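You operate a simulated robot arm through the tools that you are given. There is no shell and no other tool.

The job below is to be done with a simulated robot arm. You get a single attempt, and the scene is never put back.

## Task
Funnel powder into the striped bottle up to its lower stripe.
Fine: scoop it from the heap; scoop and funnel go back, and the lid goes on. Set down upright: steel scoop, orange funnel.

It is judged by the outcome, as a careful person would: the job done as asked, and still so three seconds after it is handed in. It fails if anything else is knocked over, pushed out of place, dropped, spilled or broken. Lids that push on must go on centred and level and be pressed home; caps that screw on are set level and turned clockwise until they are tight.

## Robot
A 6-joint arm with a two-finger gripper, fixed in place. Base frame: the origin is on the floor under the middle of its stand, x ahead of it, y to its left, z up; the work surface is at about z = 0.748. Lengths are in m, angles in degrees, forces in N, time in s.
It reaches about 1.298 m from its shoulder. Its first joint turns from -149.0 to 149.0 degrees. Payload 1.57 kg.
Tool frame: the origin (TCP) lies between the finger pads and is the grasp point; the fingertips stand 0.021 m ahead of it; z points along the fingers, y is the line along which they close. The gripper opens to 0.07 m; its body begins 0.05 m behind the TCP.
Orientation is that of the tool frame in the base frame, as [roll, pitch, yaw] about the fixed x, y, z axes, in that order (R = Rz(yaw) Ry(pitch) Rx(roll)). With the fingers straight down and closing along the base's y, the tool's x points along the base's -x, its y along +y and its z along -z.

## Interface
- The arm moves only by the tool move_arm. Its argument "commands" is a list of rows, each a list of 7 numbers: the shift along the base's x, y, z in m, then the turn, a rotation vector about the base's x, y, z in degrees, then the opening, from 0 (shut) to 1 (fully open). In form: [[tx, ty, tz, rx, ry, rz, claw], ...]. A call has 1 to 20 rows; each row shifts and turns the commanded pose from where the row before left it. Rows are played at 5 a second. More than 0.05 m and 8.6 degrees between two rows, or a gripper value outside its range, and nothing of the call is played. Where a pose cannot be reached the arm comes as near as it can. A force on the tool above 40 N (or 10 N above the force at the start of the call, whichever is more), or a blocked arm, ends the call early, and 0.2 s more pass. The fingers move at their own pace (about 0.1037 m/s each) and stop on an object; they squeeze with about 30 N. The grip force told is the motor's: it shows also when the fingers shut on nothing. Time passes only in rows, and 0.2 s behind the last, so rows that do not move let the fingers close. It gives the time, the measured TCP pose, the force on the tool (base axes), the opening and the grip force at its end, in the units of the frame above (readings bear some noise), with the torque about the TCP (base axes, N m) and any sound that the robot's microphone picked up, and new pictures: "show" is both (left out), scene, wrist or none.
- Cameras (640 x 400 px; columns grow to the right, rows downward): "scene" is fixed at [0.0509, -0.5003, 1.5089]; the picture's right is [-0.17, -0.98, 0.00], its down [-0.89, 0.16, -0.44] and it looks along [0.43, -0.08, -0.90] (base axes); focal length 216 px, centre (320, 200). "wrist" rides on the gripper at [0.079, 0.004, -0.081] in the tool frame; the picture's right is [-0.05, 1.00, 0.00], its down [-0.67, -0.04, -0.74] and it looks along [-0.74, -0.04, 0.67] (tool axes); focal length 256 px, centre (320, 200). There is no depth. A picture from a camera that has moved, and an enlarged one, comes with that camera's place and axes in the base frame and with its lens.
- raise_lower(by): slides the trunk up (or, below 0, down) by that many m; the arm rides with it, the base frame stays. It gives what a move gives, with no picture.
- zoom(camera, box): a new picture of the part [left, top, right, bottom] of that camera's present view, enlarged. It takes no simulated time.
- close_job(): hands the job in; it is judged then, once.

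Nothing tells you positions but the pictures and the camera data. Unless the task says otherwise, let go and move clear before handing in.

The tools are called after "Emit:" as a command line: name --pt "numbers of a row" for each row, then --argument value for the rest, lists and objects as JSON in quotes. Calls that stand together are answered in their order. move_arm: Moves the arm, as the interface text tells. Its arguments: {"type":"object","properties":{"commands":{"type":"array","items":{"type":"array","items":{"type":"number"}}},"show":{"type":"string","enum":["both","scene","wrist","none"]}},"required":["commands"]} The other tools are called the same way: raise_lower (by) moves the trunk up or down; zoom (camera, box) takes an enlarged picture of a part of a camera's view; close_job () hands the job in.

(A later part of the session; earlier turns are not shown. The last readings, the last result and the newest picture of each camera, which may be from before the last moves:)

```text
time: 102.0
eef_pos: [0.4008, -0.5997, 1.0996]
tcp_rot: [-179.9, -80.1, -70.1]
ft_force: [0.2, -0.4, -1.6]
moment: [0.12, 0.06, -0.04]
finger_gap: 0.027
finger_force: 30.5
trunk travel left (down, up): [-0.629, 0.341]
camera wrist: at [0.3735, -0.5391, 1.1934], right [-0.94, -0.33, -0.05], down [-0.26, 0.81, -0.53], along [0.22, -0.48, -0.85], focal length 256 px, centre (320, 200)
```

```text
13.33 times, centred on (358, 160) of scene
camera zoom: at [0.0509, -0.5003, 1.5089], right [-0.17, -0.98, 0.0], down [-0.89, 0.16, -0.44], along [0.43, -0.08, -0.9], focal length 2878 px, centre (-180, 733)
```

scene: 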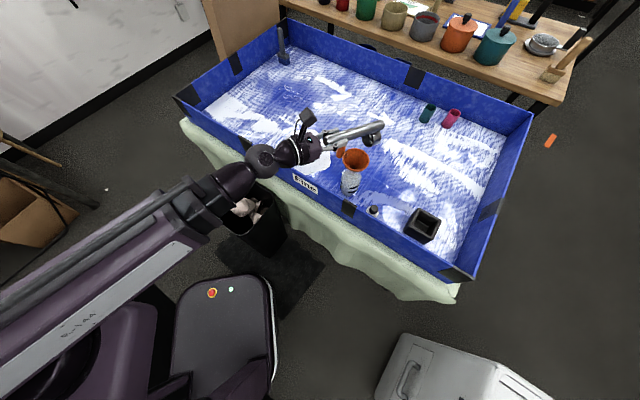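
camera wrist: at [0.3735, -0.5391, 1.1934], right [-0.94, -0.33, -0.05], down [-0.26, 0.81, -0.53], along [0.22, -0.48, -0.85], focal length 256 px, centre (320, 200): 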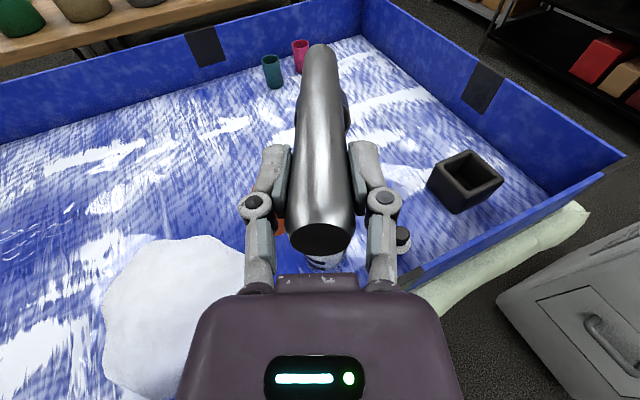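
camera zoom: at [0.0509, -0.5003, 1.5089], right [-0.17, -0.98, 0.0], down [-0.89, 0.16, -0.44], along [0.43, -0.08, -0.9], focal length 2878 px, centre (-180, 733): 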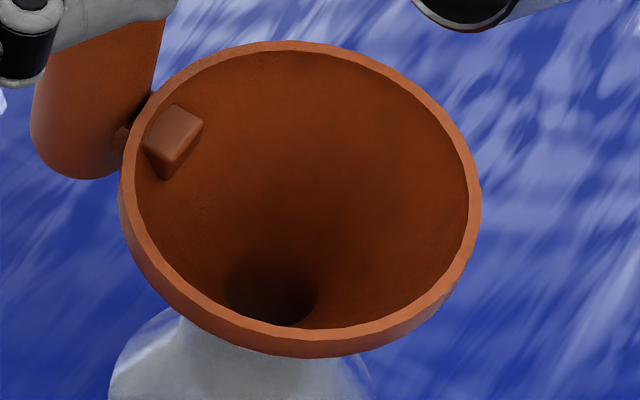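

The scoop has emptied. I'll raise it well clear, bring it back to a 45° tilt and return to the heap's edge, where I already have a comparison view of the bottle from before the pour.

Emit:
raise_lower --by 0.19

Emit:
move_arm --pt "0 0 -0.023 6.58 2.39 0 0" --pt "0 0 -0.022 6.58 2.39 0 0" --pt "0 0 -0.02 6.58 2.39 0 0" --pt "0 0 -0.018 6.58 2.39 0 0" --pt "0 0 -0.016 6.58 2.39 0 0" --pt "0.0384 0 0 0 0 2.16 0" --pt "0.0384 0 0 0 0 2.16 0" --pt "0.0384 0 0 0 0 2.16 0" --pt "0.0384 0 0 0 0 2.16 0" --pt "0.0384 0 0 0 0 2.16 0" --pt "0.0384 -0.002 0 0 0 2.16 0" --pt "0.0384 -0.002 0 0 0 2.16 0" --pt "0.0384 -0.002 0 0 0 2.16 0" --pt "0 0 0 0 0 0 0"

```text
time: 104.1
eef_pos: [0.4016, -0.6005, 1.2924]
tcp_rot: [-180.0, -80.0, -70.0]
ft_force: [0.4, 0.0, -1.5]
moment: [0.12, 0.06, -0.01]
finger_gap: 0.0272
finger_force: 30.2
trunk travel left (down, up): [-0.819, 0.151]
```

```text
time: 107.1
eef_pos: [0.7077, -0.6066, 1.1925]
tcp_rot: [-179.8, -44.9, -52.8]
ft_force: [-1.2, -0.5, -1.3]
moment: [0.05, 0.04, 0.02]
finger_gap: 0.027
finger_force: 30.0
trunk travel left (down, up): [-0.819, 0.151]
camera wrist: at [0.7029, -0.6077, 1.3056], right [-0.82, -0.57, -0.04], down [-0.58, 0.82, 0.05], along [0.0, 0.07, -1.0], focal length 256 px, centre (320, 200)
```

scene: 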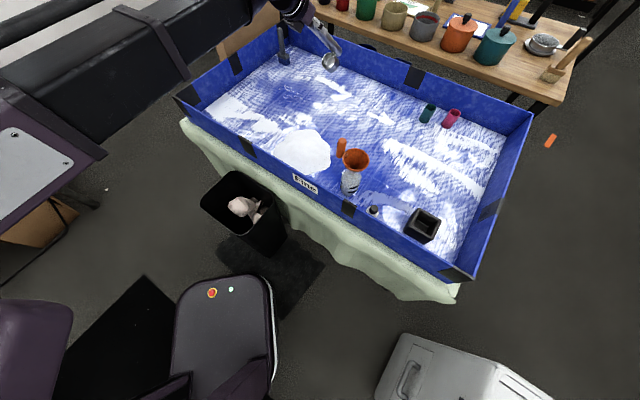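
wrist: 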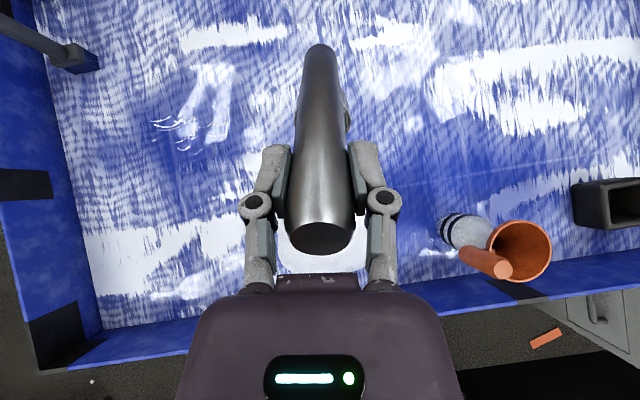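

Emit:
raise_lower --by -0.23

Emit:
move_arm --pt "0 0 0 0 0 0 0"

Emit:
zoom --camera "wrist" --box '[440, 150, 640, 330]'

Emit:
zoom --camera "scene" --box '[325, 150, 385, 220]'

```text
time: 109.5
eef_pos: [0.7085, -0.6066, 0.9625]
tcp_rot: [-180.0, -45.0, -52.8]
ft_force: [-0.2, -0.1, -0.8]
moment: [0.1, 0.06, 0.01]
finger_gap: 0.027
finger_force: 30.2
trunk travel left (down, up): [-0.589, 0.381]
```

```text
time: 109.9
eef_pos: [0.709, -0.6076, 0.9614]
tcp_rot: [-179.9, -45.0, -52.8]
ft_force: [-0.2, 0.3, -1.4]
moment: [0.07, 0.05, 0.01]
finger_gap: 0.0273
finger_force: 30.3
trunk travel left (down, up): [-0.589, 0.381]
camera wrist: at [0.7032, -0.6079, 1.0752], right [-0.82, -0.57, -0.04], down [-0.58, 0.82, 0.06], along [0.0, 0.07, -1.0], focal length 256 px, centre (320, 200)
```

scene: 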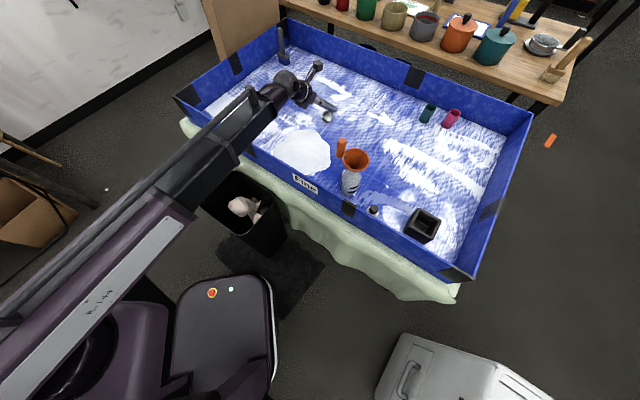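
wrist: 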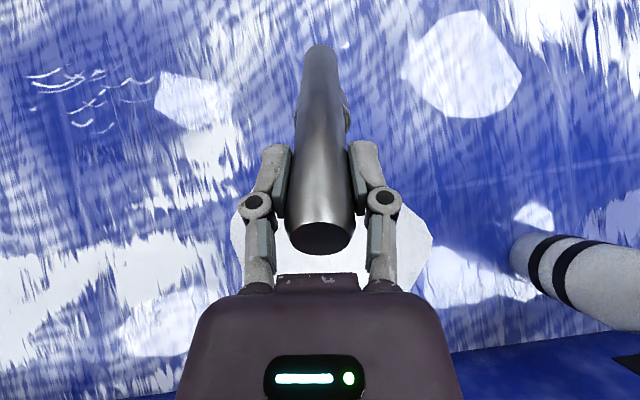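

```text
2.22 times, centred on (540, 240) of wrist
camera zoom: at [0.7032, -0.6079, 1.0752], right [-0.82, -0.57, -0.04], down [-0.58, 0.82, 0.06], along [0.0, 0.07, -1.0], focal length 569 px, centre (-169, 111)
```

zoom: 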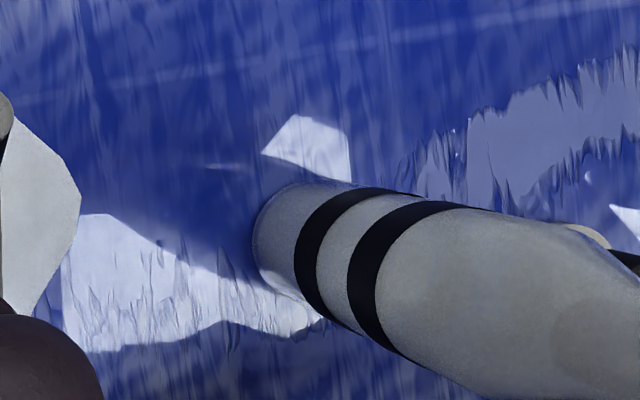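

```text
5.71 times, centred on (355, 185) of scene
camera zoom: at [0.0509, -0.5003, 1.5089], right [-0.17, -0.98, 0.0], down [-0.89, 0.16, -0.44], along [0.43, -0.08, -0.9], focal length 1233 px, centre (120, 286)
```

zoom: 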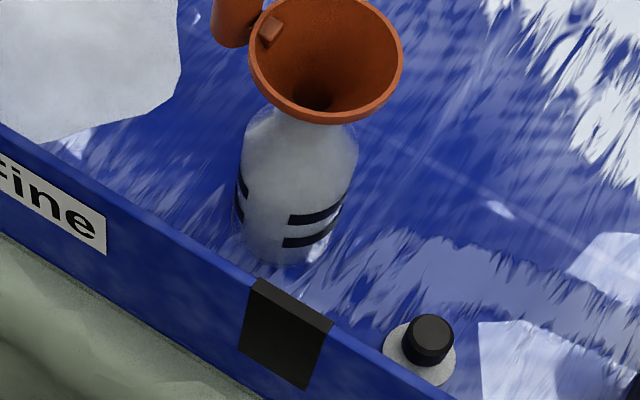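

Emit:
zoom --camera "wrist" --box '[500, 215, 580, 290]'

Emit:
zoom --camera "scene" --box '[335, 175, 370, 203]'

```text
5.33 times, centred on (540, 252) of wrist
camera zoom: at [0.7032, -0.6079, 1.0752], right [-0.82, -0.57, -0.04], down [-0.58, 0.82, 0.06], along [0.0, 0.07, -1.0], focal length 1365 px, centre (-853, -80)
```

zoom: 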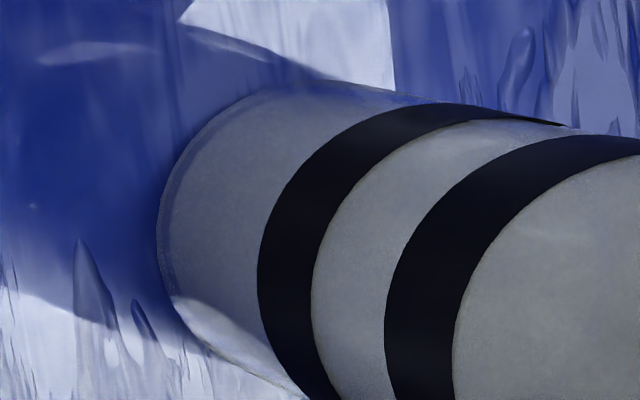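

```text
14.29 times, centred on (352, 189) of scene
camera zoom: at [0.0509, -0.5003, 1.5089], right [-0.17, -0.98, 0.0], down [-0.89, 0.16, -0.44], along [0.43, -0.08, -0.9], focal length 3083 px, centre (-144, 357)
```

zoom: 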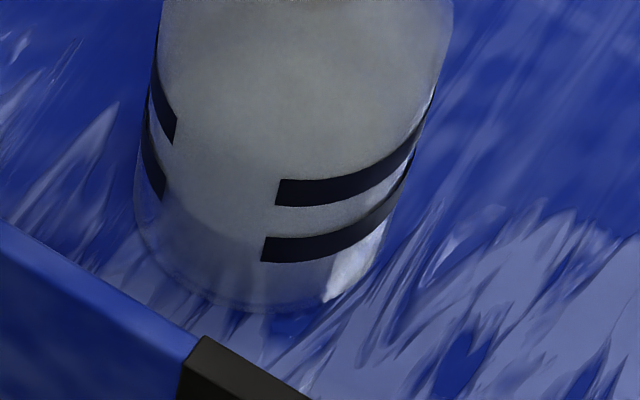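

I can't yet tell from outside whether powder reached the bottle. Before adding more, I'll look straight down through the funnel with the wrist camera, holding the empty scoop well clear.

Emit:
raise_lower --by 0.29

Emit:
move_arm --pt "0 0 -0.015 5.9 4.0 0 0" --pt "0 0 -0.013 5.9 4.0 0 0" --pt "0 0 -0.01 5.9 4.0 0 0" --pt "-0.0421 -0.0072 0 0 0 -2.5 0" --pt "-0.0421 -0.0072 0 0 0 -2.5 0" --pt "-0.0421 -0.0072 0 0 0 -2.5 0" --pt "-0.0421 -0.0072 0 0 0 -2.5 0" --pt "-0.0421 -0.0072 0 0 0 -2.5 0" --pt "-0.0421 -0.0072 0 0 0 -2.5 0" --pt "-0.0421 -0.0072 0 0 0 -2.5 0" --pt "-0.0421 -0.0072 0 0 0 -2.5 0" --pt "0 0 0 0 0 0 0"

```text
time: 112.8
eef_pos: [0.7084, -0.6076, 1.2509]
tcp_rot: [-179.9, -45.0, -52.8]
ft_force: [-1.1, 0.2, -1.3]
moment: [0.08, 0.05, 0.01]
finger_gap: 0.0272
finger_force: 29.9
trunk travel left (down, up): [-0.879, 0.091]
```

```text
time: 115.4
eef_pos: [0.3703, -0.665, 1.2136]
tcp_rot: [-178.7, -23.7, -73.4]
ft_force: [0.0, -0.4, -1.9]
moment: [0.07, 0.03, -0.01]
finger_gap: 0.027
finger_force: 29.9
trunk travel left (down, up): [-0.879, 0.091]
camera wrist: at [0.3761, -0.7043, 1.3188], right [-0.97, -0.25, -0.04], down [-0.24, 0.88, 0.42], along [-0.07, 0.41, -0.91], focal length 256 px, centre (320, 200)
```

scene: 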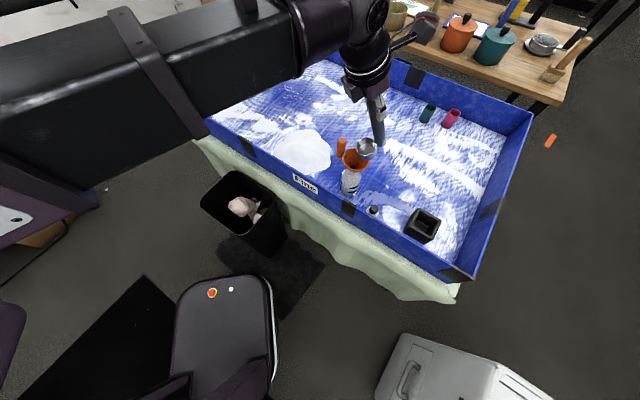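
wrist: 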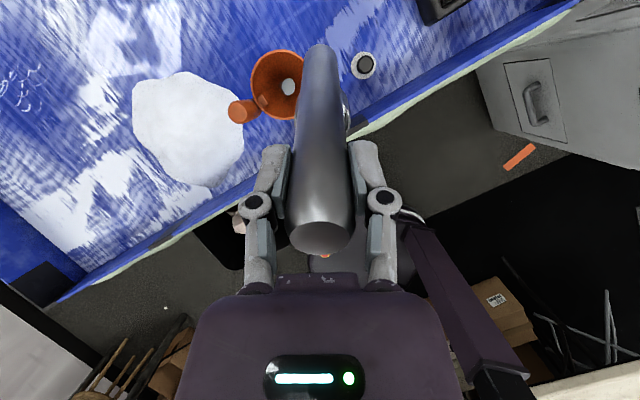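

Emit:
zoom --camera "wrist" --box '[240, 45, 320, 125]'

Emit:
zoom --camera "wrist" --box '[278, 75, 302, 99]'

```text
5.00 times, centred on (280, 85) of wrist
camera zoom: at [0.3761, -0.7043, 1.3188], right [-0.97, -0.25, -0.04], down [-0.24, 0.88, 0.42], along [-0.07, 0.41, -0.91], focal length 1280 px, centre (520, 775)
```

zoom: 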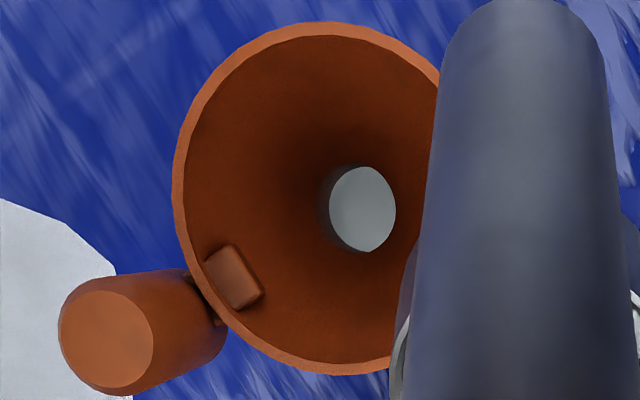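

```text
16.00 times, centred on (290, 87) of wrist
camera zoom: at [0.3761, -0.7043, 1.3188], right [-0.97, -0.25, -0.04], down [-0.24, 0.88, 0.42], along [-0.07, 0.41, -0.91], focal length 4096 px, centre (800, 2008)
```

zoom: 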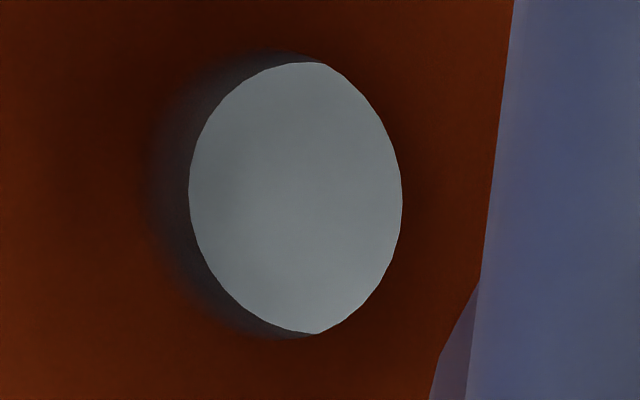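

Through the funnel throat I see a plain light-grey surface. I'll record very close views of the bottle's lower part now, for comparison with later pours.

Emit:
zoom --camera "scene" --box '[338, 180, 368, 200]'

Emit:
zoom --camera "scene" --box '[338, 150, 378, 180]'

```text
16.00 times, centred on (353, 190) of scene
camera zoom: at [0.0509, -0.5003, 1.5089], right [-0.17, -0.98, 0.0], down [-0.89, 0.16, -0.44], along [0.43, -0.08, -0.9], focal length 3453 px, centre (-208, 360)
```

zoom: 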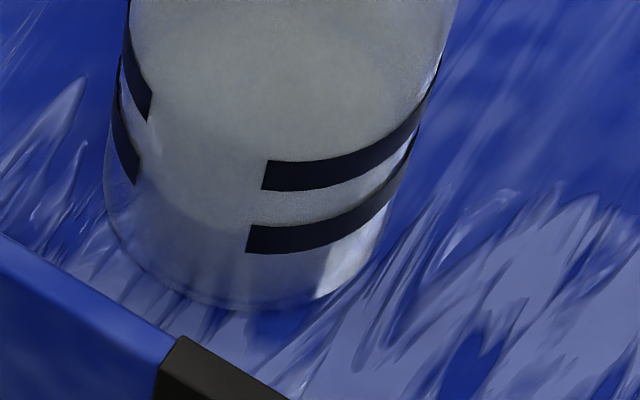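

```text
13.33 times, centred on (358, 165) of scene
camera zoom: at [0.0509, -0.5003, 1.5089], right [-0.17, -0.98, 0.0], down [-0.89, 0.16, -0.44], along [0.43, -0.08, -0.9], focal length 2878 px, centre (-187, 667)
```

zoom: 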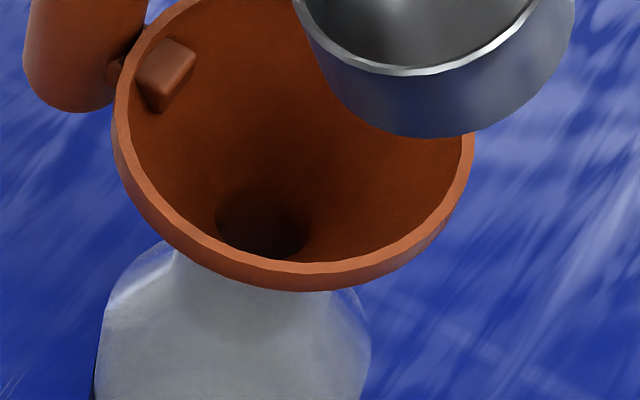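

Emit:
zoom --camera "scene" --box '[220, 80, 360, 190]'

Emit:
zoom --camera "wrist" --box '[180, 0, 300, 80]'

Emit:
zoom --camera "scene" --box '[355, 140, 440, 220]'

```text
3.64 times, centred on (290, 135) of scene
camera zoom: at [0.0509, -0.5003, 1.5089], right [-0.17, -0.98, 0.0], down [-0.89, 0.16, -0.44], along [0.43, -0.08, -0.9], focal length 785 px, centre (429, 436)
```

zoom: 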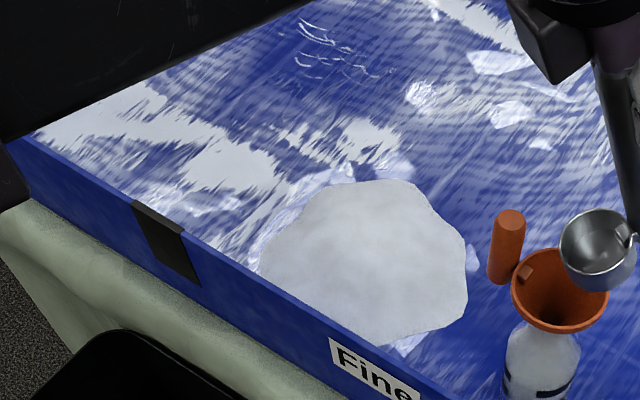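

```text
5.00 times, centred on (240, 40) of wrist
camera zoom: at [0.3761, -0.7043, 1.3188], right [-0.97, -0.25, -0.04], down [-0.24, 0.88, 0.42], along [-0.07, 0.41, -0.91], focal length 1280 px, centre (720, 1000)
```

zoom: 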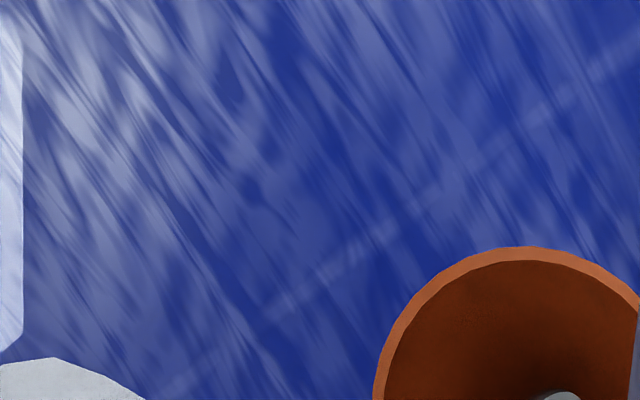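

```text
5.00 times, centred on (398, 180) of scene
camera zoom: at [0.0509, -0.5003, 1.5089], right [-0.17, -0.98, 0.0], down [-0.89, 0.16, -0.44], along [0.43, -0.08, -0.9], focal length 1079 px, centre (-68, 300)
```

zoom: 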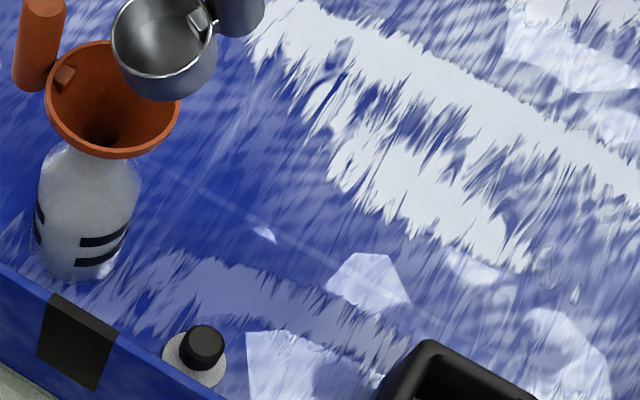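

The heap has visibly shrunk by one scoop, so the simulation tracks the powder. To read the bottle's level properly I'll take the wrist camera to a lower viewpoint on the holder side, keeping the scoop upright and clear of everything.

Emit:
move_arm --pt "0 0 -0.007 7.57 2.26 0 0" --pt "0 0 -0.005 7.57 2.26 0 0" --pt "0 0 -0.003 7.57 2.26 0 0" --pt "0 0 0 0 0 0 0" --show "none"

```text
time: 116.4
eef_pos: [0.3708, -0.6632, 1.1988]
tcp_rot: [-178.7, 0.1, -73.6]
ft_force: [0.5, 0.1, -1.0]
moment: [-0.02, -0.03, 0.0]
finger_gap: 0.0271
finger_force: 30.0
trunk travel left (down, up): [-0.879, 0.091]
```

Emit:
move_arm --pt "0 0 0 -0.46 1.22 0 0" --pt "-0.0042 -0.0143 0 0 0 -7.78 0" --pt "-0.0042 -0.0143 0 0 0 -7.78 0" --pt "-0.0042 -0.0143 0 0 0 -7.78 0" --pt "-0.0042 -0.0143 0 0 0 -7.78 0" --pt "-0.0042 -0.0143 0 0 0 -7.78 0" --pt "-0.0042 -0.0143 0 0 0 -7.78 0" --pt "-0.0042 -0.0143 0 0 0 -7.78 0" --pt "-0.0042 -0.0143 0 0 0 -7.78 0" --pt "-0.0042 -0.0143 0 0 0 -7.78 0" --pt "-0.0042 -0.0143 0 0 0 -7.78 0" --pt "-0.0042 -0.0143 0 0 0 -7.78 0" --pt "0 0 0 0 0 0 0"

```text
time: 119.2
eef_pos: [0.3251, -0.8222, 1.1974]
tcp_rot: [179.9, -0.2, -159.1]
ft_force: [-0.3, 0.5, -1.3]
moment: [0.02, -0.01, -0.02]
finger_gap: 0.027
finger_force: 29.6
trunk travel left (down, up): [-0.879, 0.091]
camera wrist: at [0.2489, -0.8454, 1.2785], right [-0.31, 0.95, 0.0], down [0.64, 0.2, 0.74], along [0.71, 0.23, -0.67], focal length 256 px, centre (320, 200)
```

scene: 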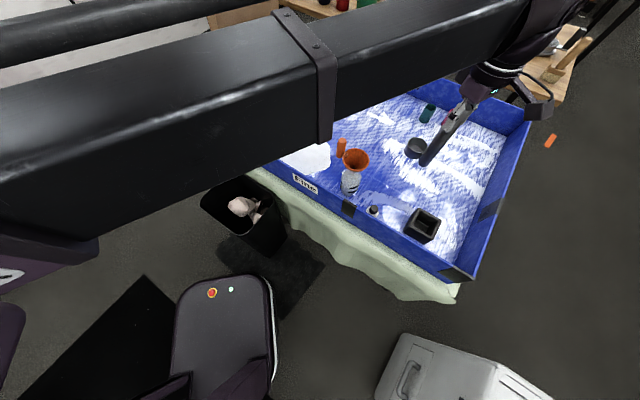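
wrist: 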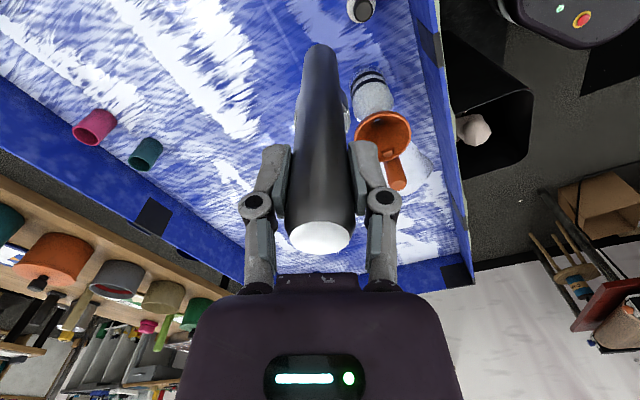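

Emit:
raise_lower --by -0.235

Emit:
move_arm --pt "0 0 0 0 0 0 0"

Emit:
zoom --camera "wrist" --box '[360, 60, 520, 300]'

```text
time: 121.7
eef_pos: [0.3251, -0.8221, 0.9626]
tcp_rot: [179.9, -0.2, -159.1]
ft_force: [0.4, 0.3, -1.2]
moment: [-0.01, 0.03, 0.0]
finger_gap: 0.0272
finger_force: 30.4
trunk travel left (down, up): [-0.644, 0.326]
```

```text
time: 122.1
eef_pos: [0.3252, -0.8225, 0.9627]
tcp_rot: [179.8, -0.1, -159.1]
ft_force: [-1.4, -0.7, -1.8]
moment: [-0.02, 0.02, -0.02]
finger_gap: 0.0271
finger_force: 30.1
trunk travel left (down, up): [-0.644, 0.326]
camera wrist: at [0.2489, -0.8457, 1.0434], right [-0.31, 0.95, 0.0], down [0.64, 0.2, 0.74], along [0.71, 0.23, -0.67], focal length 256 px, centre (320, 200)
```

scene: 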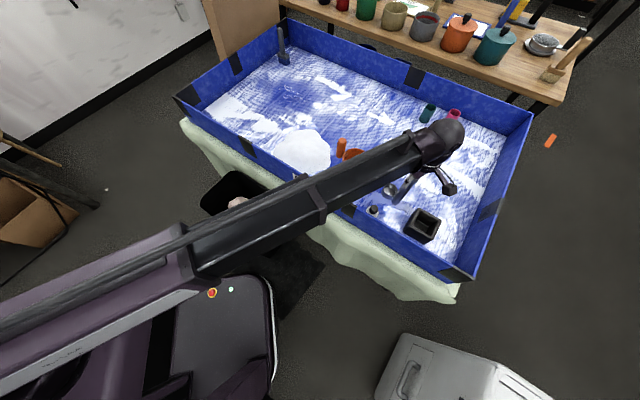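
wrist: 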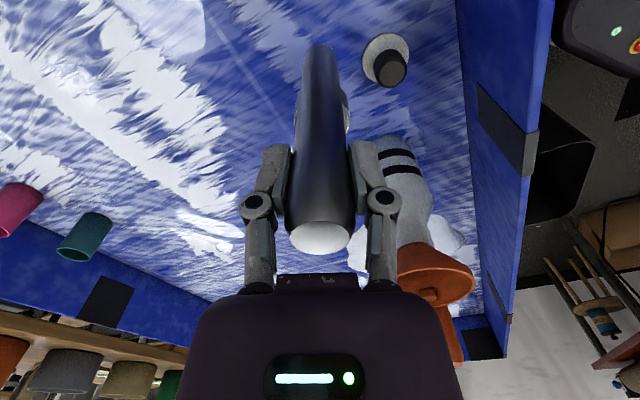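

```text
1.67 times, centred on (440, 180) of wrist
camera zoom: at [0.2489, -0.8457, 1.0434], right [-0.31, 0.95, 0.0], down [0.64, 0.2, 0.74], along [0.71, 0.23, -0.67], focal length 427 px, centre (120, 233)
```

zoom: 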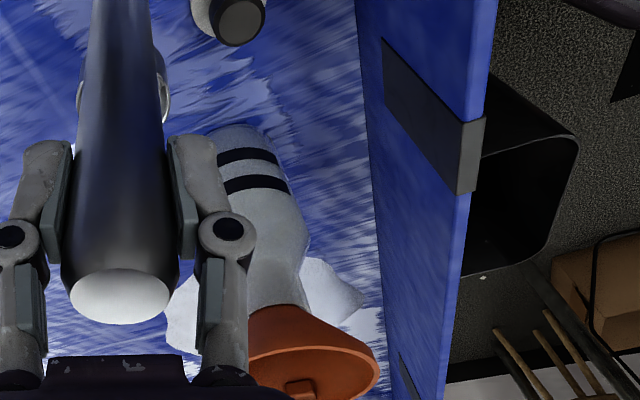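

Emit:
zoom --camera "wrist" --box '[372, 125, 452, 185]'

Emit:
zoom --camera "wrist" --box '[385, 128, 425, 158]'

```text
6.67 times, centred on (412, 155) of wrist
camera zoom: at [0.2489, -0.8457, 1.0434], right [-0.31, 0.95, 0.0], down [0.64, 0.2, 0.74], along [0.71, 0.23, -0.67], focal length 1707 px, centre (-293, 500)
```

zoom: 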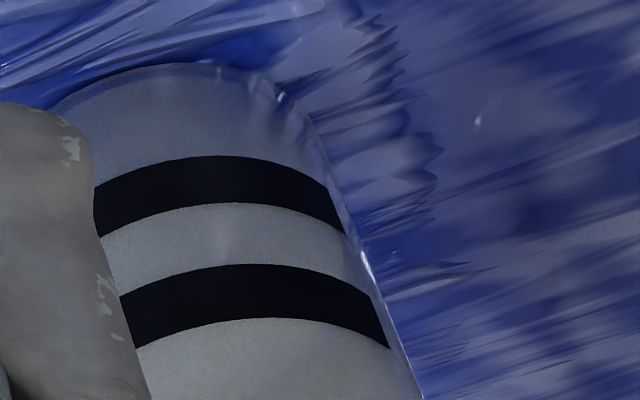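

```text
13.33 times, centred on (405, 143) of wrist
camera zoom: at [0.2489, -0.8457, 1.0434], right [-0.31, 0.95, 0.0], down [0.64, 0.2, 0.74], along [0.71, 0.23, -0.67], focal length 3413 px, centre (-813, 960)
```

zoom: 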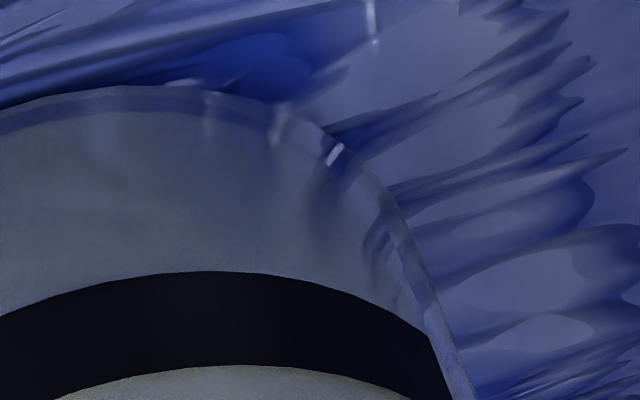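

In this view the bottle's base shows grey content right inside the clear glass, which fits one scoop (roughly 1.5 cm) at the bottom. The lower stripe spans about z = 0.780 to 0.794, so I expect to need a bit more than two scoops. I'm going back for the second.

Emit:
raise_lower --by 0.24

Emit:
move_arm --pt "0.0261 0.0167 0 0 0 7.57 0" --pt "0.0261 0.0167 0 0 0 7.57 0" --pt "0.0261 0.0167 0 0 0 7.57 0" --pt "0.0261 0.0167 0 0 0 7.57 0" --pt "0.0261 0.0167 0 0 0 7.57 0" --pt "0.0261 0.0167 0 0 0 7.57 0" --pt "0.0261 0.0167 0 0 0 7.57 0" --pt "0.0261 0.0167 0 0 0 7.57 0" --pt "0.0261 0.0167 0 0 0 7.57 0" --pt "0.0261 0.0167 0 0 0 7.57 0" --pt "0.0261 0.0167 0 0 0 7.57 0" --pt "0.0261 0.0167 0 0 0 7.57 0" --pt "0.0261 0.0167 0 0 0 7.57 0" --pt "0.0261 0.0167 0 0 0 5.6 0" --pt "0 0 0 0 0 0 0"

```text
time: 124.6
eef_pos: [0.3246, -0.8226, 1.2022]
tcp_rot: [179.9, -0.1, -159.1]
ft_force: [0.1, 0.0, -2.4]
moment: [-0.02, 0.01, -0.02]
finger_gap: 0.0271
finger_force: 30.3
trunk travel left (down, up): [-0.884, 0.086]
```

```text
time: 127.8
eef_pos: [0.6913, -0.5872, 1.2012]
tcp_rot: [180.0, -0.1, -55.0]
ft_force: [-0.3, -0.6, -1.4]
moment: [-0.03, -0.03, -0.02]
finger_gap: 0.0272
finger_force: 29.9
trunk travel left (down, up): [-0.884, 0.086]
camera wrist: at [0.7329, -0.6541, 1.2835], right [-0.85, -0.53, 0.0], down [-0.35, 0.57, 0.74], along [-0.39, 0.63, -0.67], focal length 256 px, centre (320, 200)
```

scene: 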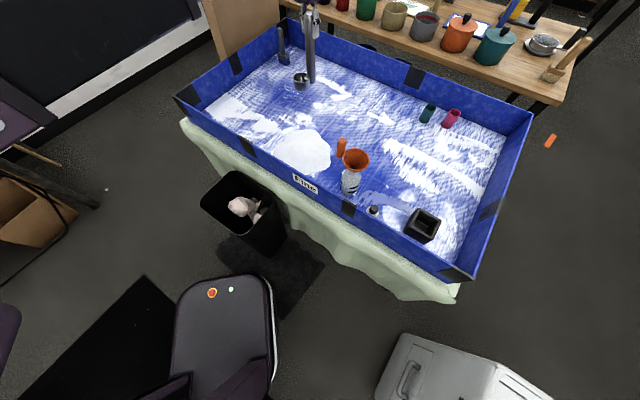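
wrist: 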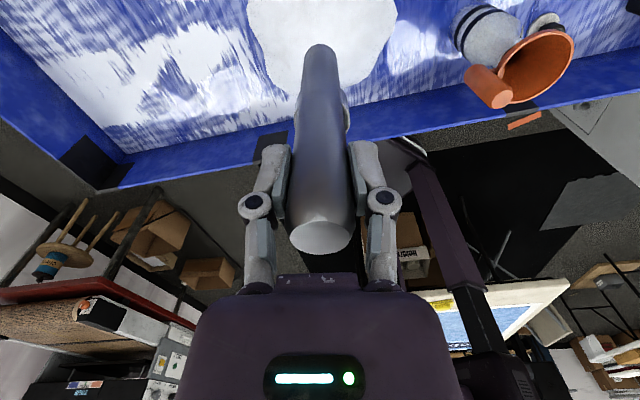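

Emit:
move_arm --pt "0 0 0.0016 -6.144 -4.302 0 0" --pt "0 0 0.0048 -6.144 -4.302 0 0" --pt "0 0 0.0078 -6.144 -4.302 0 0" --pt "0 0 0.0108 -6.144 -4.302 0 0" --pt "0 0 0.0135 -6.144 -4.302 0 0" --pt "0 0 0.016 -6.144 -4.302 0 0" --pt "0 0 0 0 0 0 0" --show "none"

Emit:
raise_lower --by -0.3

Emit:
zoom --camera "scene" --box '[250, 90, 350, 180]'

```text
time: 129.4
eef_pos: [0.6919, -0.5893, 1.2576]
tcp_rot: [179.9, -45.0, -55.1]
ft_force: [0.1, -0.8, -2.3]
moment: [0.06, 0.06, -0.01]
finger_gap: 0.0269
finger_force: 29.4
trunk travel left (down, up): [-0.884, 0.086]
```

```text
time: 132.4
eef_pos: [0.6912, -0.5886, 0.9562]
tcp_rot: [179.9, -45.0, -55.0]
ft_force: [-0.6, 0.2, -3.0]
moment: [0.08, 0.0, 0.02]
finger_gap: 0.0271
finger_force: 30.2
trunk travel left (down, up): [-0.584, 0.386]
```

```text
4.44 times, centred on (300, 135) of scene
camera zoom: at [0.0509, -0.5003, 1.5089], right [-0.17, -0.98, 0.0], down [-0.89, 0.16, -0.44], along [0.43, -0.08, -0.9], focal length 959 px, centre (409, 489)
```

zoom: 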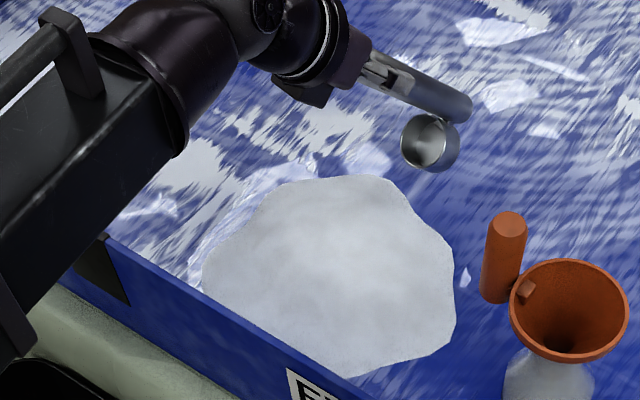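

Emit:
raise_lower --by -0.05

Emit:
move_arm --pt "-0.0073 0.0116 0 0 0 0 0" --pt "-0.0073 0.0116 0 0 0 0 0" --pt "-0.0073 0.0116 0 0 0 0 0" --pt "-0.0073 0.0116 0 0 0 0 0" --pt "-0.0073 0.0116 0 0 0 0 0" --pt "-0.0073 0.0116 0 0 0 0 0" --show "scene"

Emit:
zoom --camera "scene" --box '[265, 110, 335, 165]'

```text
time: 133.3
eef_pos: [0.6915, -0.5877, 0.9067]
tcp_rot: [179.9, -45.0, -55.1]
ft_force: [-0.3, -0.3, -0.8]
moment: [0.07, 0.05, -0.01]
finger_gap: 0.027
finger_force: 29.8
trunk travel left (down, up): [-0.534, 0.436]
```

```text
time: 134.7
eef_pos: [0.647, -0.5186, 0.9075]
tcp_rot: [-180.0, -44.9, -55.0]
ft_force: [0.1, 0.5, -1.7]
moment: [0.11, 0.06, -0.02]
finger_gap: 0.027
finger_force: 30.0
trunk travel left (down, up): [-0.534, 0.436]
```

scene: 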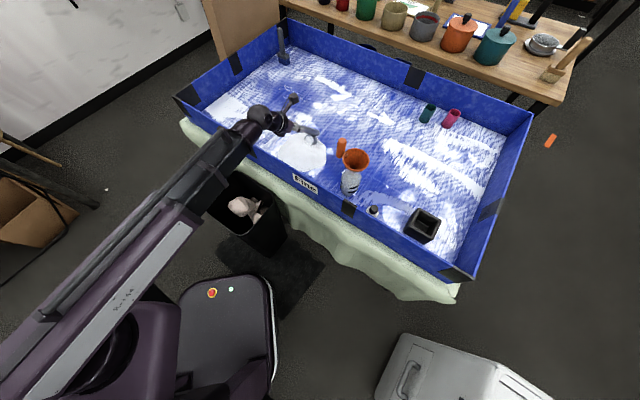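

```text
7.27 times, centred on (300, 138) of scene
camera zoom: at [0.0509, -0.5003, 1.5089], right [-0.17, -0.98, 0.0], down [-0.89, 0.16, -0.44], along [0.43, -0.08, -0.9], focal length 1570 px, centre (466, 654)
```

zoom: 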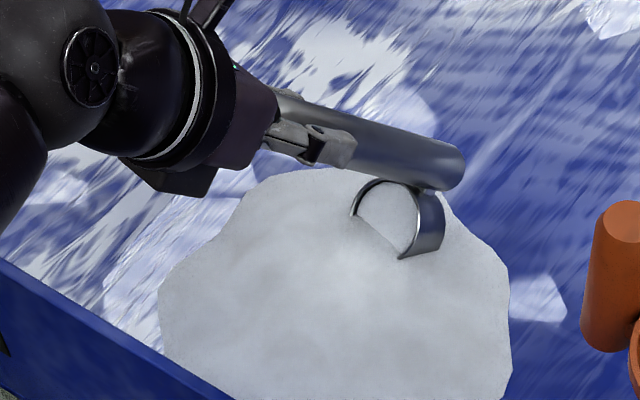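

Emit:
move_arm --pt "-0.0057 0.0082 0 0 0 0 0" --pt "0 0 0 0 0 0 0" --show "none"

Emit:
raise_lower --by 0.022

Emit:
move_arm --pt "0.003 -0.0043 -0.0087 3.277 2.294 0 0" --pt "0.003 -0.0043 -0.0083 3.277 2.294 0 0" --show "none"

Emit:
raise_lower --by 0.0175

Emit:
move_arm --pt "0.003 -0.0043 -0.0075 3.277 2.294 0 0" --pt "0.003 -0.0043 -0.0066 3.277 2.294 0 0" --show "none"

Emit:
raise_lower --by 0.0122

Emit:
move_arm --pt "0.0028 -0.004 -0.0058 3.277 2.294 0 0" --pt "0.0028 -0.004 -0.0048 3.277 2.294 0 0" --show "none"

Emit:
raise_lower --by 0.006

Emit:
move_arm --pt "0.0022 -0.0032 -0.0042 3.277 2.294 0 0" --pt "0.0022 -0.0032 -0.0033 3.277 2.294 0 0" --pt "0.0014 -0.002 -0.0025 3.277 2.294 0 0" --pt "0.0014 -0.002 -0.0015 3.277 2.294 0 0" --pt "0 0 0 4.05 2.84 0 0" --pt "0 0 0 0 0 0 0"

Emit:
zoom --camera "scene" --box '[265, 110, 335, 165]'

```text
time: 135.3
eef_pos: [0.6412, -0.5095, 0.9082]
tcp_rot: [-180.0, -45.1, -55.1]
ft_force: [-0.4, -0.2, -1.5]
moment: [0.06, 0.06, -0.03]
finger_gap: 0.0271
finger_force: 30.1
trunk travel left (down, up): [-0.534, 0.436]
```

```text
time: 136.0
eef_pos: [0.6424, -0.5107, 0.9301]
tcp_rot: [180.0, -45.0, -55.1]
ft_force: [-0.6, -0.8, -1.6]
moment: [0.06, 0.07, 0.02]
finger_gap: 0.0271
finger_force: 29.7
trunk travel left (down, up): [-0.556, 0.414]
```

```text
time: 136.6
eef_pos: [0.648, -0.5191, 0.9119]
tcp_rot: [-179.9, -36.9, -55.1]
ft_force: [-0.1, 0.8, -1.4]
moment: [0.05, 0.05, -0.03]
finger_gap: 0.027
finger_force: 30.5
trunk travel left (down, up): [-0.556, 0.414]
```

```text
time: 137.2
eef_pos: [0.6472, -0.5186, 0.9298]
tcp_rot: [179.9, -37.0, -55.1]
ft_force: [-0.3, -0.7, -2.2]
moment: [0.09, 0.04, 0.0]
finger_gap: 0.0269
finger_force: 29.7
trunk travel left (down, up): [-0.573, 0.397]
```

```text
time: 137.8
eef_pos: [0.6535, -0.5285, 0.9157]
tcp_rot: [180.0, -29.1, -55.1]
ft_force: [-0.6, 0.1, -1.3]
moment: [0.05, 0.08, 0.02]
finger_gap: 0.027
finger_force: 29.8
trunk travel left (down, up): [-0.573, 0.397]
```

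```text
time: 138.4
eef_pos: [0.6533, -0.5288, 0.9268]
tcp_rot: [180.0, -29.0, -55.1]
ft_force: [-0.4, 0.0, -1.5]
moment: [0.03, 0.04, 0.0]
finger_gap: 0.0267
finger_force: 30.1
trunk travel left (down, up): [-0.585, 0.385]
```

```text
time: 139.0
eef_pos: [0.66, -0.5351, 0.9168]
tcp_rot: [-180.0, -21.1, -55.0]
ft_force: [-0.3, -0.9, -1.1]
moment: [0.06, 0.01, 0.0]
finger_gap: 0.0271
finger_force: 29.8
trunk travel left (down, up): [-0.585, 0.385]
```

```text
time: 139.6
eef_pos: [0.6596, -0.5369, 0.9222]
tcp_rot: [180.0, -21.0, -55.2]
ft_force: [0.7, -0.4, -1.0]
moment: [0.0, 0.01, -0.01]
finger_gap: 0.0272
finger_force: 30.3
trunk travel left (down, up): [-0.591, 0.379]
```

```text
time: 141.0
eef_pos: [0.6659, -0.5473, 0.9094]
tcp_rot: [-179.9, 0.0, -55.1]
ft_force: [-0.8, -0.4, -1.5]
moment: [0.01, 0.0, 0.01]
finger_gap: 0.027
finger_force: 30.1
trunk travel left (down, up): [-0.591, 0.379]
camera wrist: at [0.7073, -0.6128, 0.991], right [-0.85, -0.53, 0.0], down [-0.35, 0.57, 0.75], along [-0.39, 0.63, -0.67], focal length 256 px, centre (320, 200)
```

scene: 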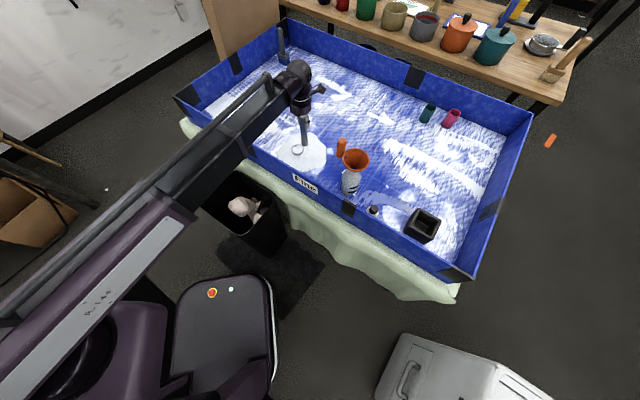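
wrist: 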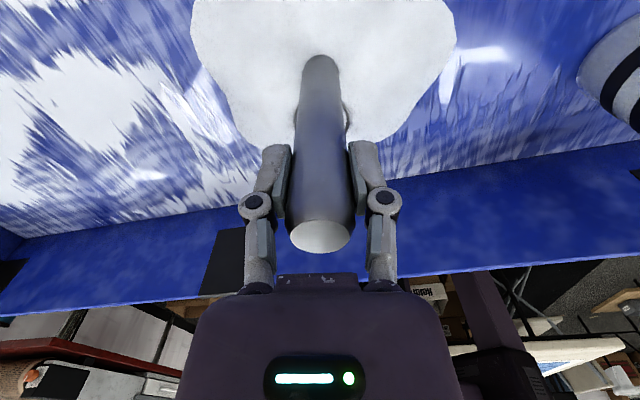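

```text
7.27 times, centred on (300, 138) of scene
camera zoom: at [0.0509, -0.5003, 1.5089], right [-0.17, -0.98, 0.0], down [-0.89, 0.16, -0.44], along [0.43, -0.08, -0.9], focal length 1570 px, centre (466, 654)
```

zoom: 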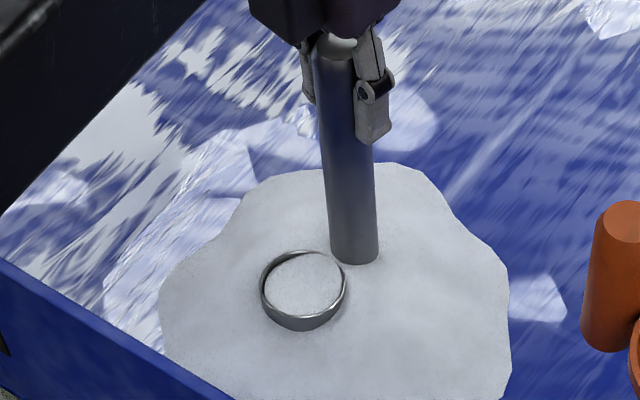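

Emit:
zoom --camera "wrist" --box '[560, 0, 640, 140]'

Emit:
raise_lower --by 0.03

Emit:
raise_lower --by 0.08

Emit:
zoom --camera "scene" --box '[260, 90, 340, 160]'

```text
2.86 times, centred on (600, 70) of wrist
camera zoom: at [0.7073, -0.6128, 0.991], right [-0.85, -0.53, 0.0], down [-0.35, 0.57, 0.75], along [-0.39, 0.63, -0.67], focal length 731 px, centre (-480, 571)
```

zoom: 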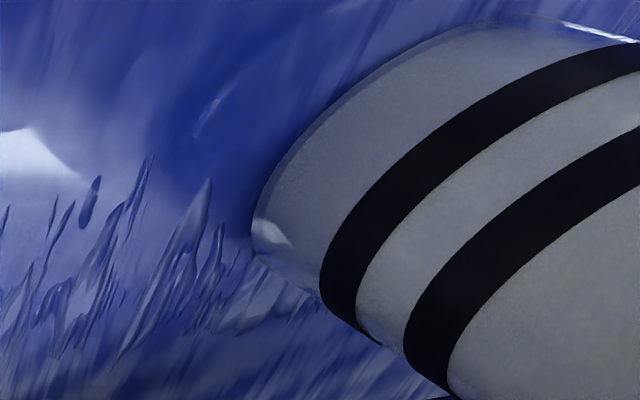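

```text
time: 141.7
eef_pos: [0.6668, -0.546, 0.9395]
tcp_rot: [180.0, 0.1, -55.2]
ft_force: [0.3, 1.1, -0.8]
moment: [-0.05, 0.01, 0.01]
finger_gap: 0.0272
finger_force: 30.4
trunk travel left (down, up): [-0.621, 0.349]
```

```text
time: 142.9
eef_pos: [0.6653, -0.546, 1.0198]
tcp_rot: [-180.0, 0.0, -55.2]
ft_force: [0.1, -0.3, -1.8]
moment: [-0.02, -0.03, -0.02]
finger_gap: 0.0272
finger_force: 30.0
trunk travel left (down, up): [-0.701, 0.269]
```

```text
5.71 times, centred on (300, 125) of scene
camera zoom: at [0.0509, -0.5003, 1.5089], right [-0.17, -0.98, 0.0], down [-0.89, 0.16, -0.44], along [0.43, -0.08, -0.9], focal length 1233 px, centre (434, 629)
```

zoom: 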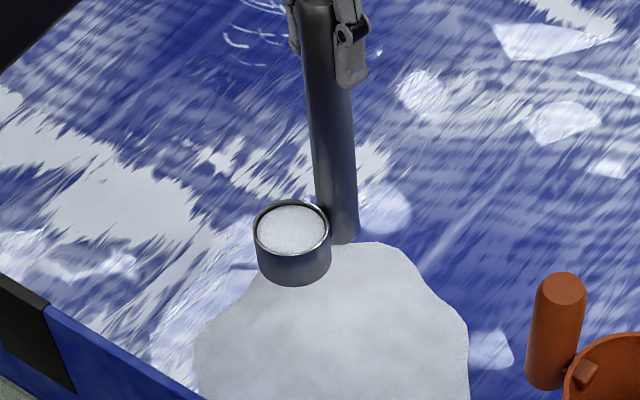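

The second scoop is full too, and the heap shrank again. I'll carry it level to the funnel as before.

Emit:
raise_lower --by 0.17

Emit:
move_arm --pt "-0.0105 -0.0102 0 0 0 -0.74 0" --pt "-0.021 -0.0205 0 0 0 -1.49 0" --pt "-0.021 -0.0205 0 0 0 -1.49 0" --pt "-0.021 -0.0205 0 0 0 -1.49 0" --pt "-0.021 -0.0205 0 0 0 -1.49 0" --pt "-0.021 -0.0205 0 0 0 -1.49 0" --pt "-0.021 -0.0205 0 0 0 -1.49 0" --pt "-0.021 -0.0205 0 0 0 -1.49 0" --pt "-0.021 -0.0205 0 0 0 -1.49 0" --pt "-0.021 -0.0205 0 0 0 -1.49 0" --pt "-0.0106 -0.0104 0 0 0 -0.75 0" --pt "0 0 0 0 0 0 0" --show "scene"

Emit:
zoom --camera "scene" --box '[310, 80, 410, 200]'

```text
time: 144.8
eef_pos: [0.6658, -0.5462, 1.1905]
tcp_rot: [180.0, 0.0, -55.0]
ft_force: [0.2, -0.1, -1.9]
moment: [-0.01, -0.05, 0.03]
finger_gap: 0.0272
finger_force: 29.8
trunk travel left (down, up): [-0.871, 0.099]
```

```text
time: 147.4
eef_pos: [0.4572, -0.7515, 1.1899]
tcp_rot: [-180.0, -0.1, -70.0]
ft_force: [0.0, -0.5, -2.2]
moment: [-0.01, 0.04, -0.01]
finger_gap: 0.0274
finger_force: 29.7
trunk travel left (down, up): [-0.871, 0.099]
```

scene: 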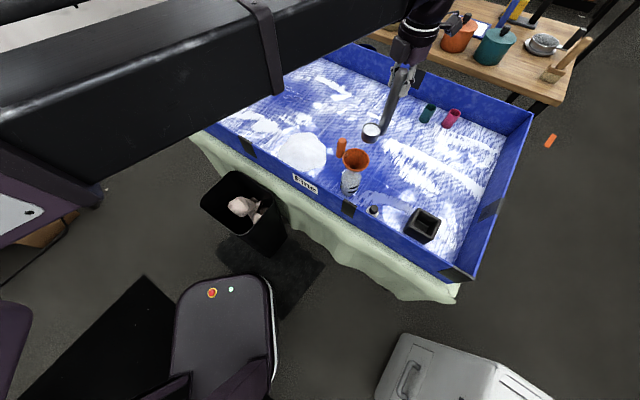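

```text
3.33 times, centred on (360, 140) of scene
camera zoom: at [0.0509, -0.5003, 1.5089], right [-0.17, -0.98, 0.0], down [-0.89, 0.16, -0.44], along [0.43, -0.08, -0.9], focal length 719 px, centre (187, 400)
```

zoom: 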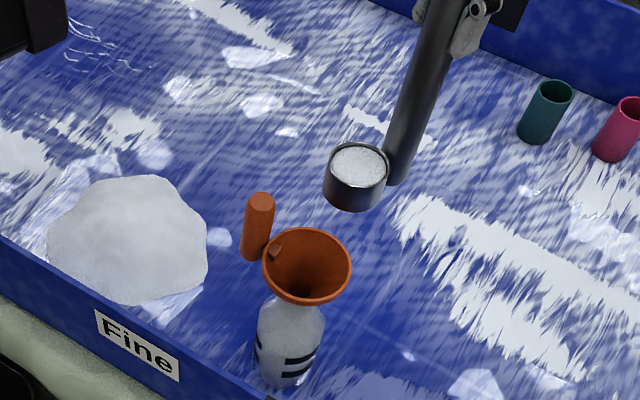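

Emit:
move_arm --pt "-0.0028 0.0077 0.0005 -3.76 -1.37 0 0" --pt "-0.0028 0.0076 0.0013 -3.76 -1.37 0 0" --pt "-0.003 0.0081 0.0024 -3.76 -1.37 0 0" --pt "-0.003 0.0081 0.003 -3.76 -1.37 0 0" --pt "-0.003 0.0083 0.0042 -3.76 -1.37 0 0" --pt "-0.003 0.0083 0.0047 -3.76 -1.37 0 0" --pt "0 0 0 0 0 0 0" --show "none"

Emit:
raise_lower --by -0.07

Emit:
move_arm --pt "-0.0031 0.0084 0.0056 -3.76 -1.37 0 0" --pt "-0.003 0.0084 0.0066 -3.76 -1.37 0 0" --pt "0 0 0 0 0 0 0" --show "none"

Emit:
raise_lower --by -0.02

Emit:
move_arm --pt "-0.003 0.0083 0.0072 -3.76 -1.37 0 0" --pt "-0.003 0.0083 0.0081 -3.76 -1.37 0 0" --pt "0 0 0 0 0 0 0" --show "scene"

Emit:
zoom --camera "scene" --box '[325, 120, 395, 200]'

```text
time: 149.0
eef_pos: [0.4377, -0.7037, 1.2067]
tcp_rot: [180.0, -24.0, -70.0]
ft_force: [0.3, -0.1, -1.4]
moment: [0.04, 0.02, 0.03]
finger_gap: 0.0271
finger_force: 30.6
trunk travel left (down, up): [-0.871, 0.099]
```

```text
time: 150.1
eef_pos: [0.439, -0.7023, 1.1367]
tcp_rot: [-179.9, -24.1, -70.0]
ft_force: [-0.9, -0.3, -2.2]
moment: [0.02, 0.05, 0.0]
finger_gap: 0.0274
finger_force: 30.5
trunk travel left (down, up): [-0.801, 0.169]
```

```text
time: 150.9
eef_pos: [0.4335, -0.6853, 1.1481]
tcp_rot: [-179.9, -32.0, -70.1]
ft_force: [0.1, -0.2, -1.7]
moment: [0.04, 0.01, -0.01]
finger_gap: 0.027
finger_force: 29.9
trunk travel left (down, up): [-0.801, 0.169]
```

```text
time: 151.6
eef_pos: [0.4331, -0.6846, 1.1283]
tcp_rot: [179.9, -32.1, -69.9]
ft_force: [0.2, -0.1, -1.5]
moment: [0.06, -0.01, -0.03]
finger_gap: 0.027
finger_force: 30.3
trunk travel left (down, up): [-0.781, 0.189]
```

```text
time: 152.4
eef_pos: [0.4263, -0.669, 1.1438]
tcp_rot: [180.0, -40.0, -70.0]
ft_force: [0.6, 0.5, -1.5]
moment: [0.05, 0.02, -0.01]
finger_gap: 0.0269
finger_force: 30.1
trunk travel left (down, up): [-0.781, 0.189]
```

scene: 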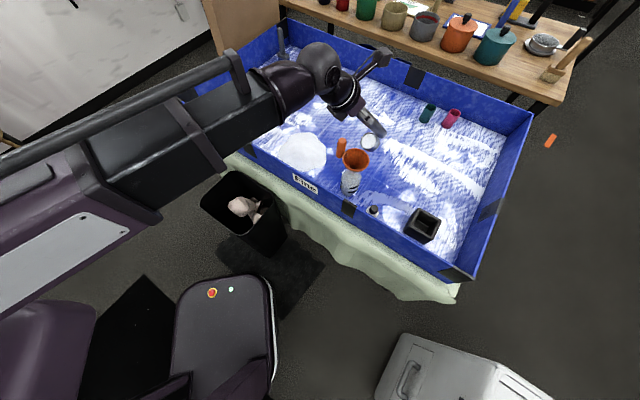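

```text
5.00 times, centred on (360, 160) of scene
camera zoom: at [0.0509, -0.5003, 1.5089], right [-0.17, -0.98, 0.0], down [-0.89, 0.16, -0.44], along [0.43, -0.08, -0.9], focal length 1079 px, centre (120, 400)
```

zoom: 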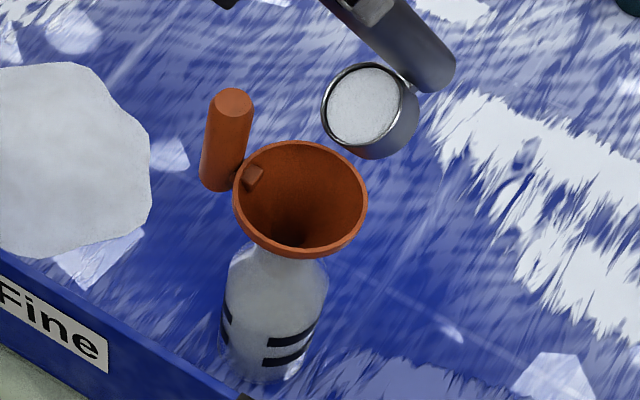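

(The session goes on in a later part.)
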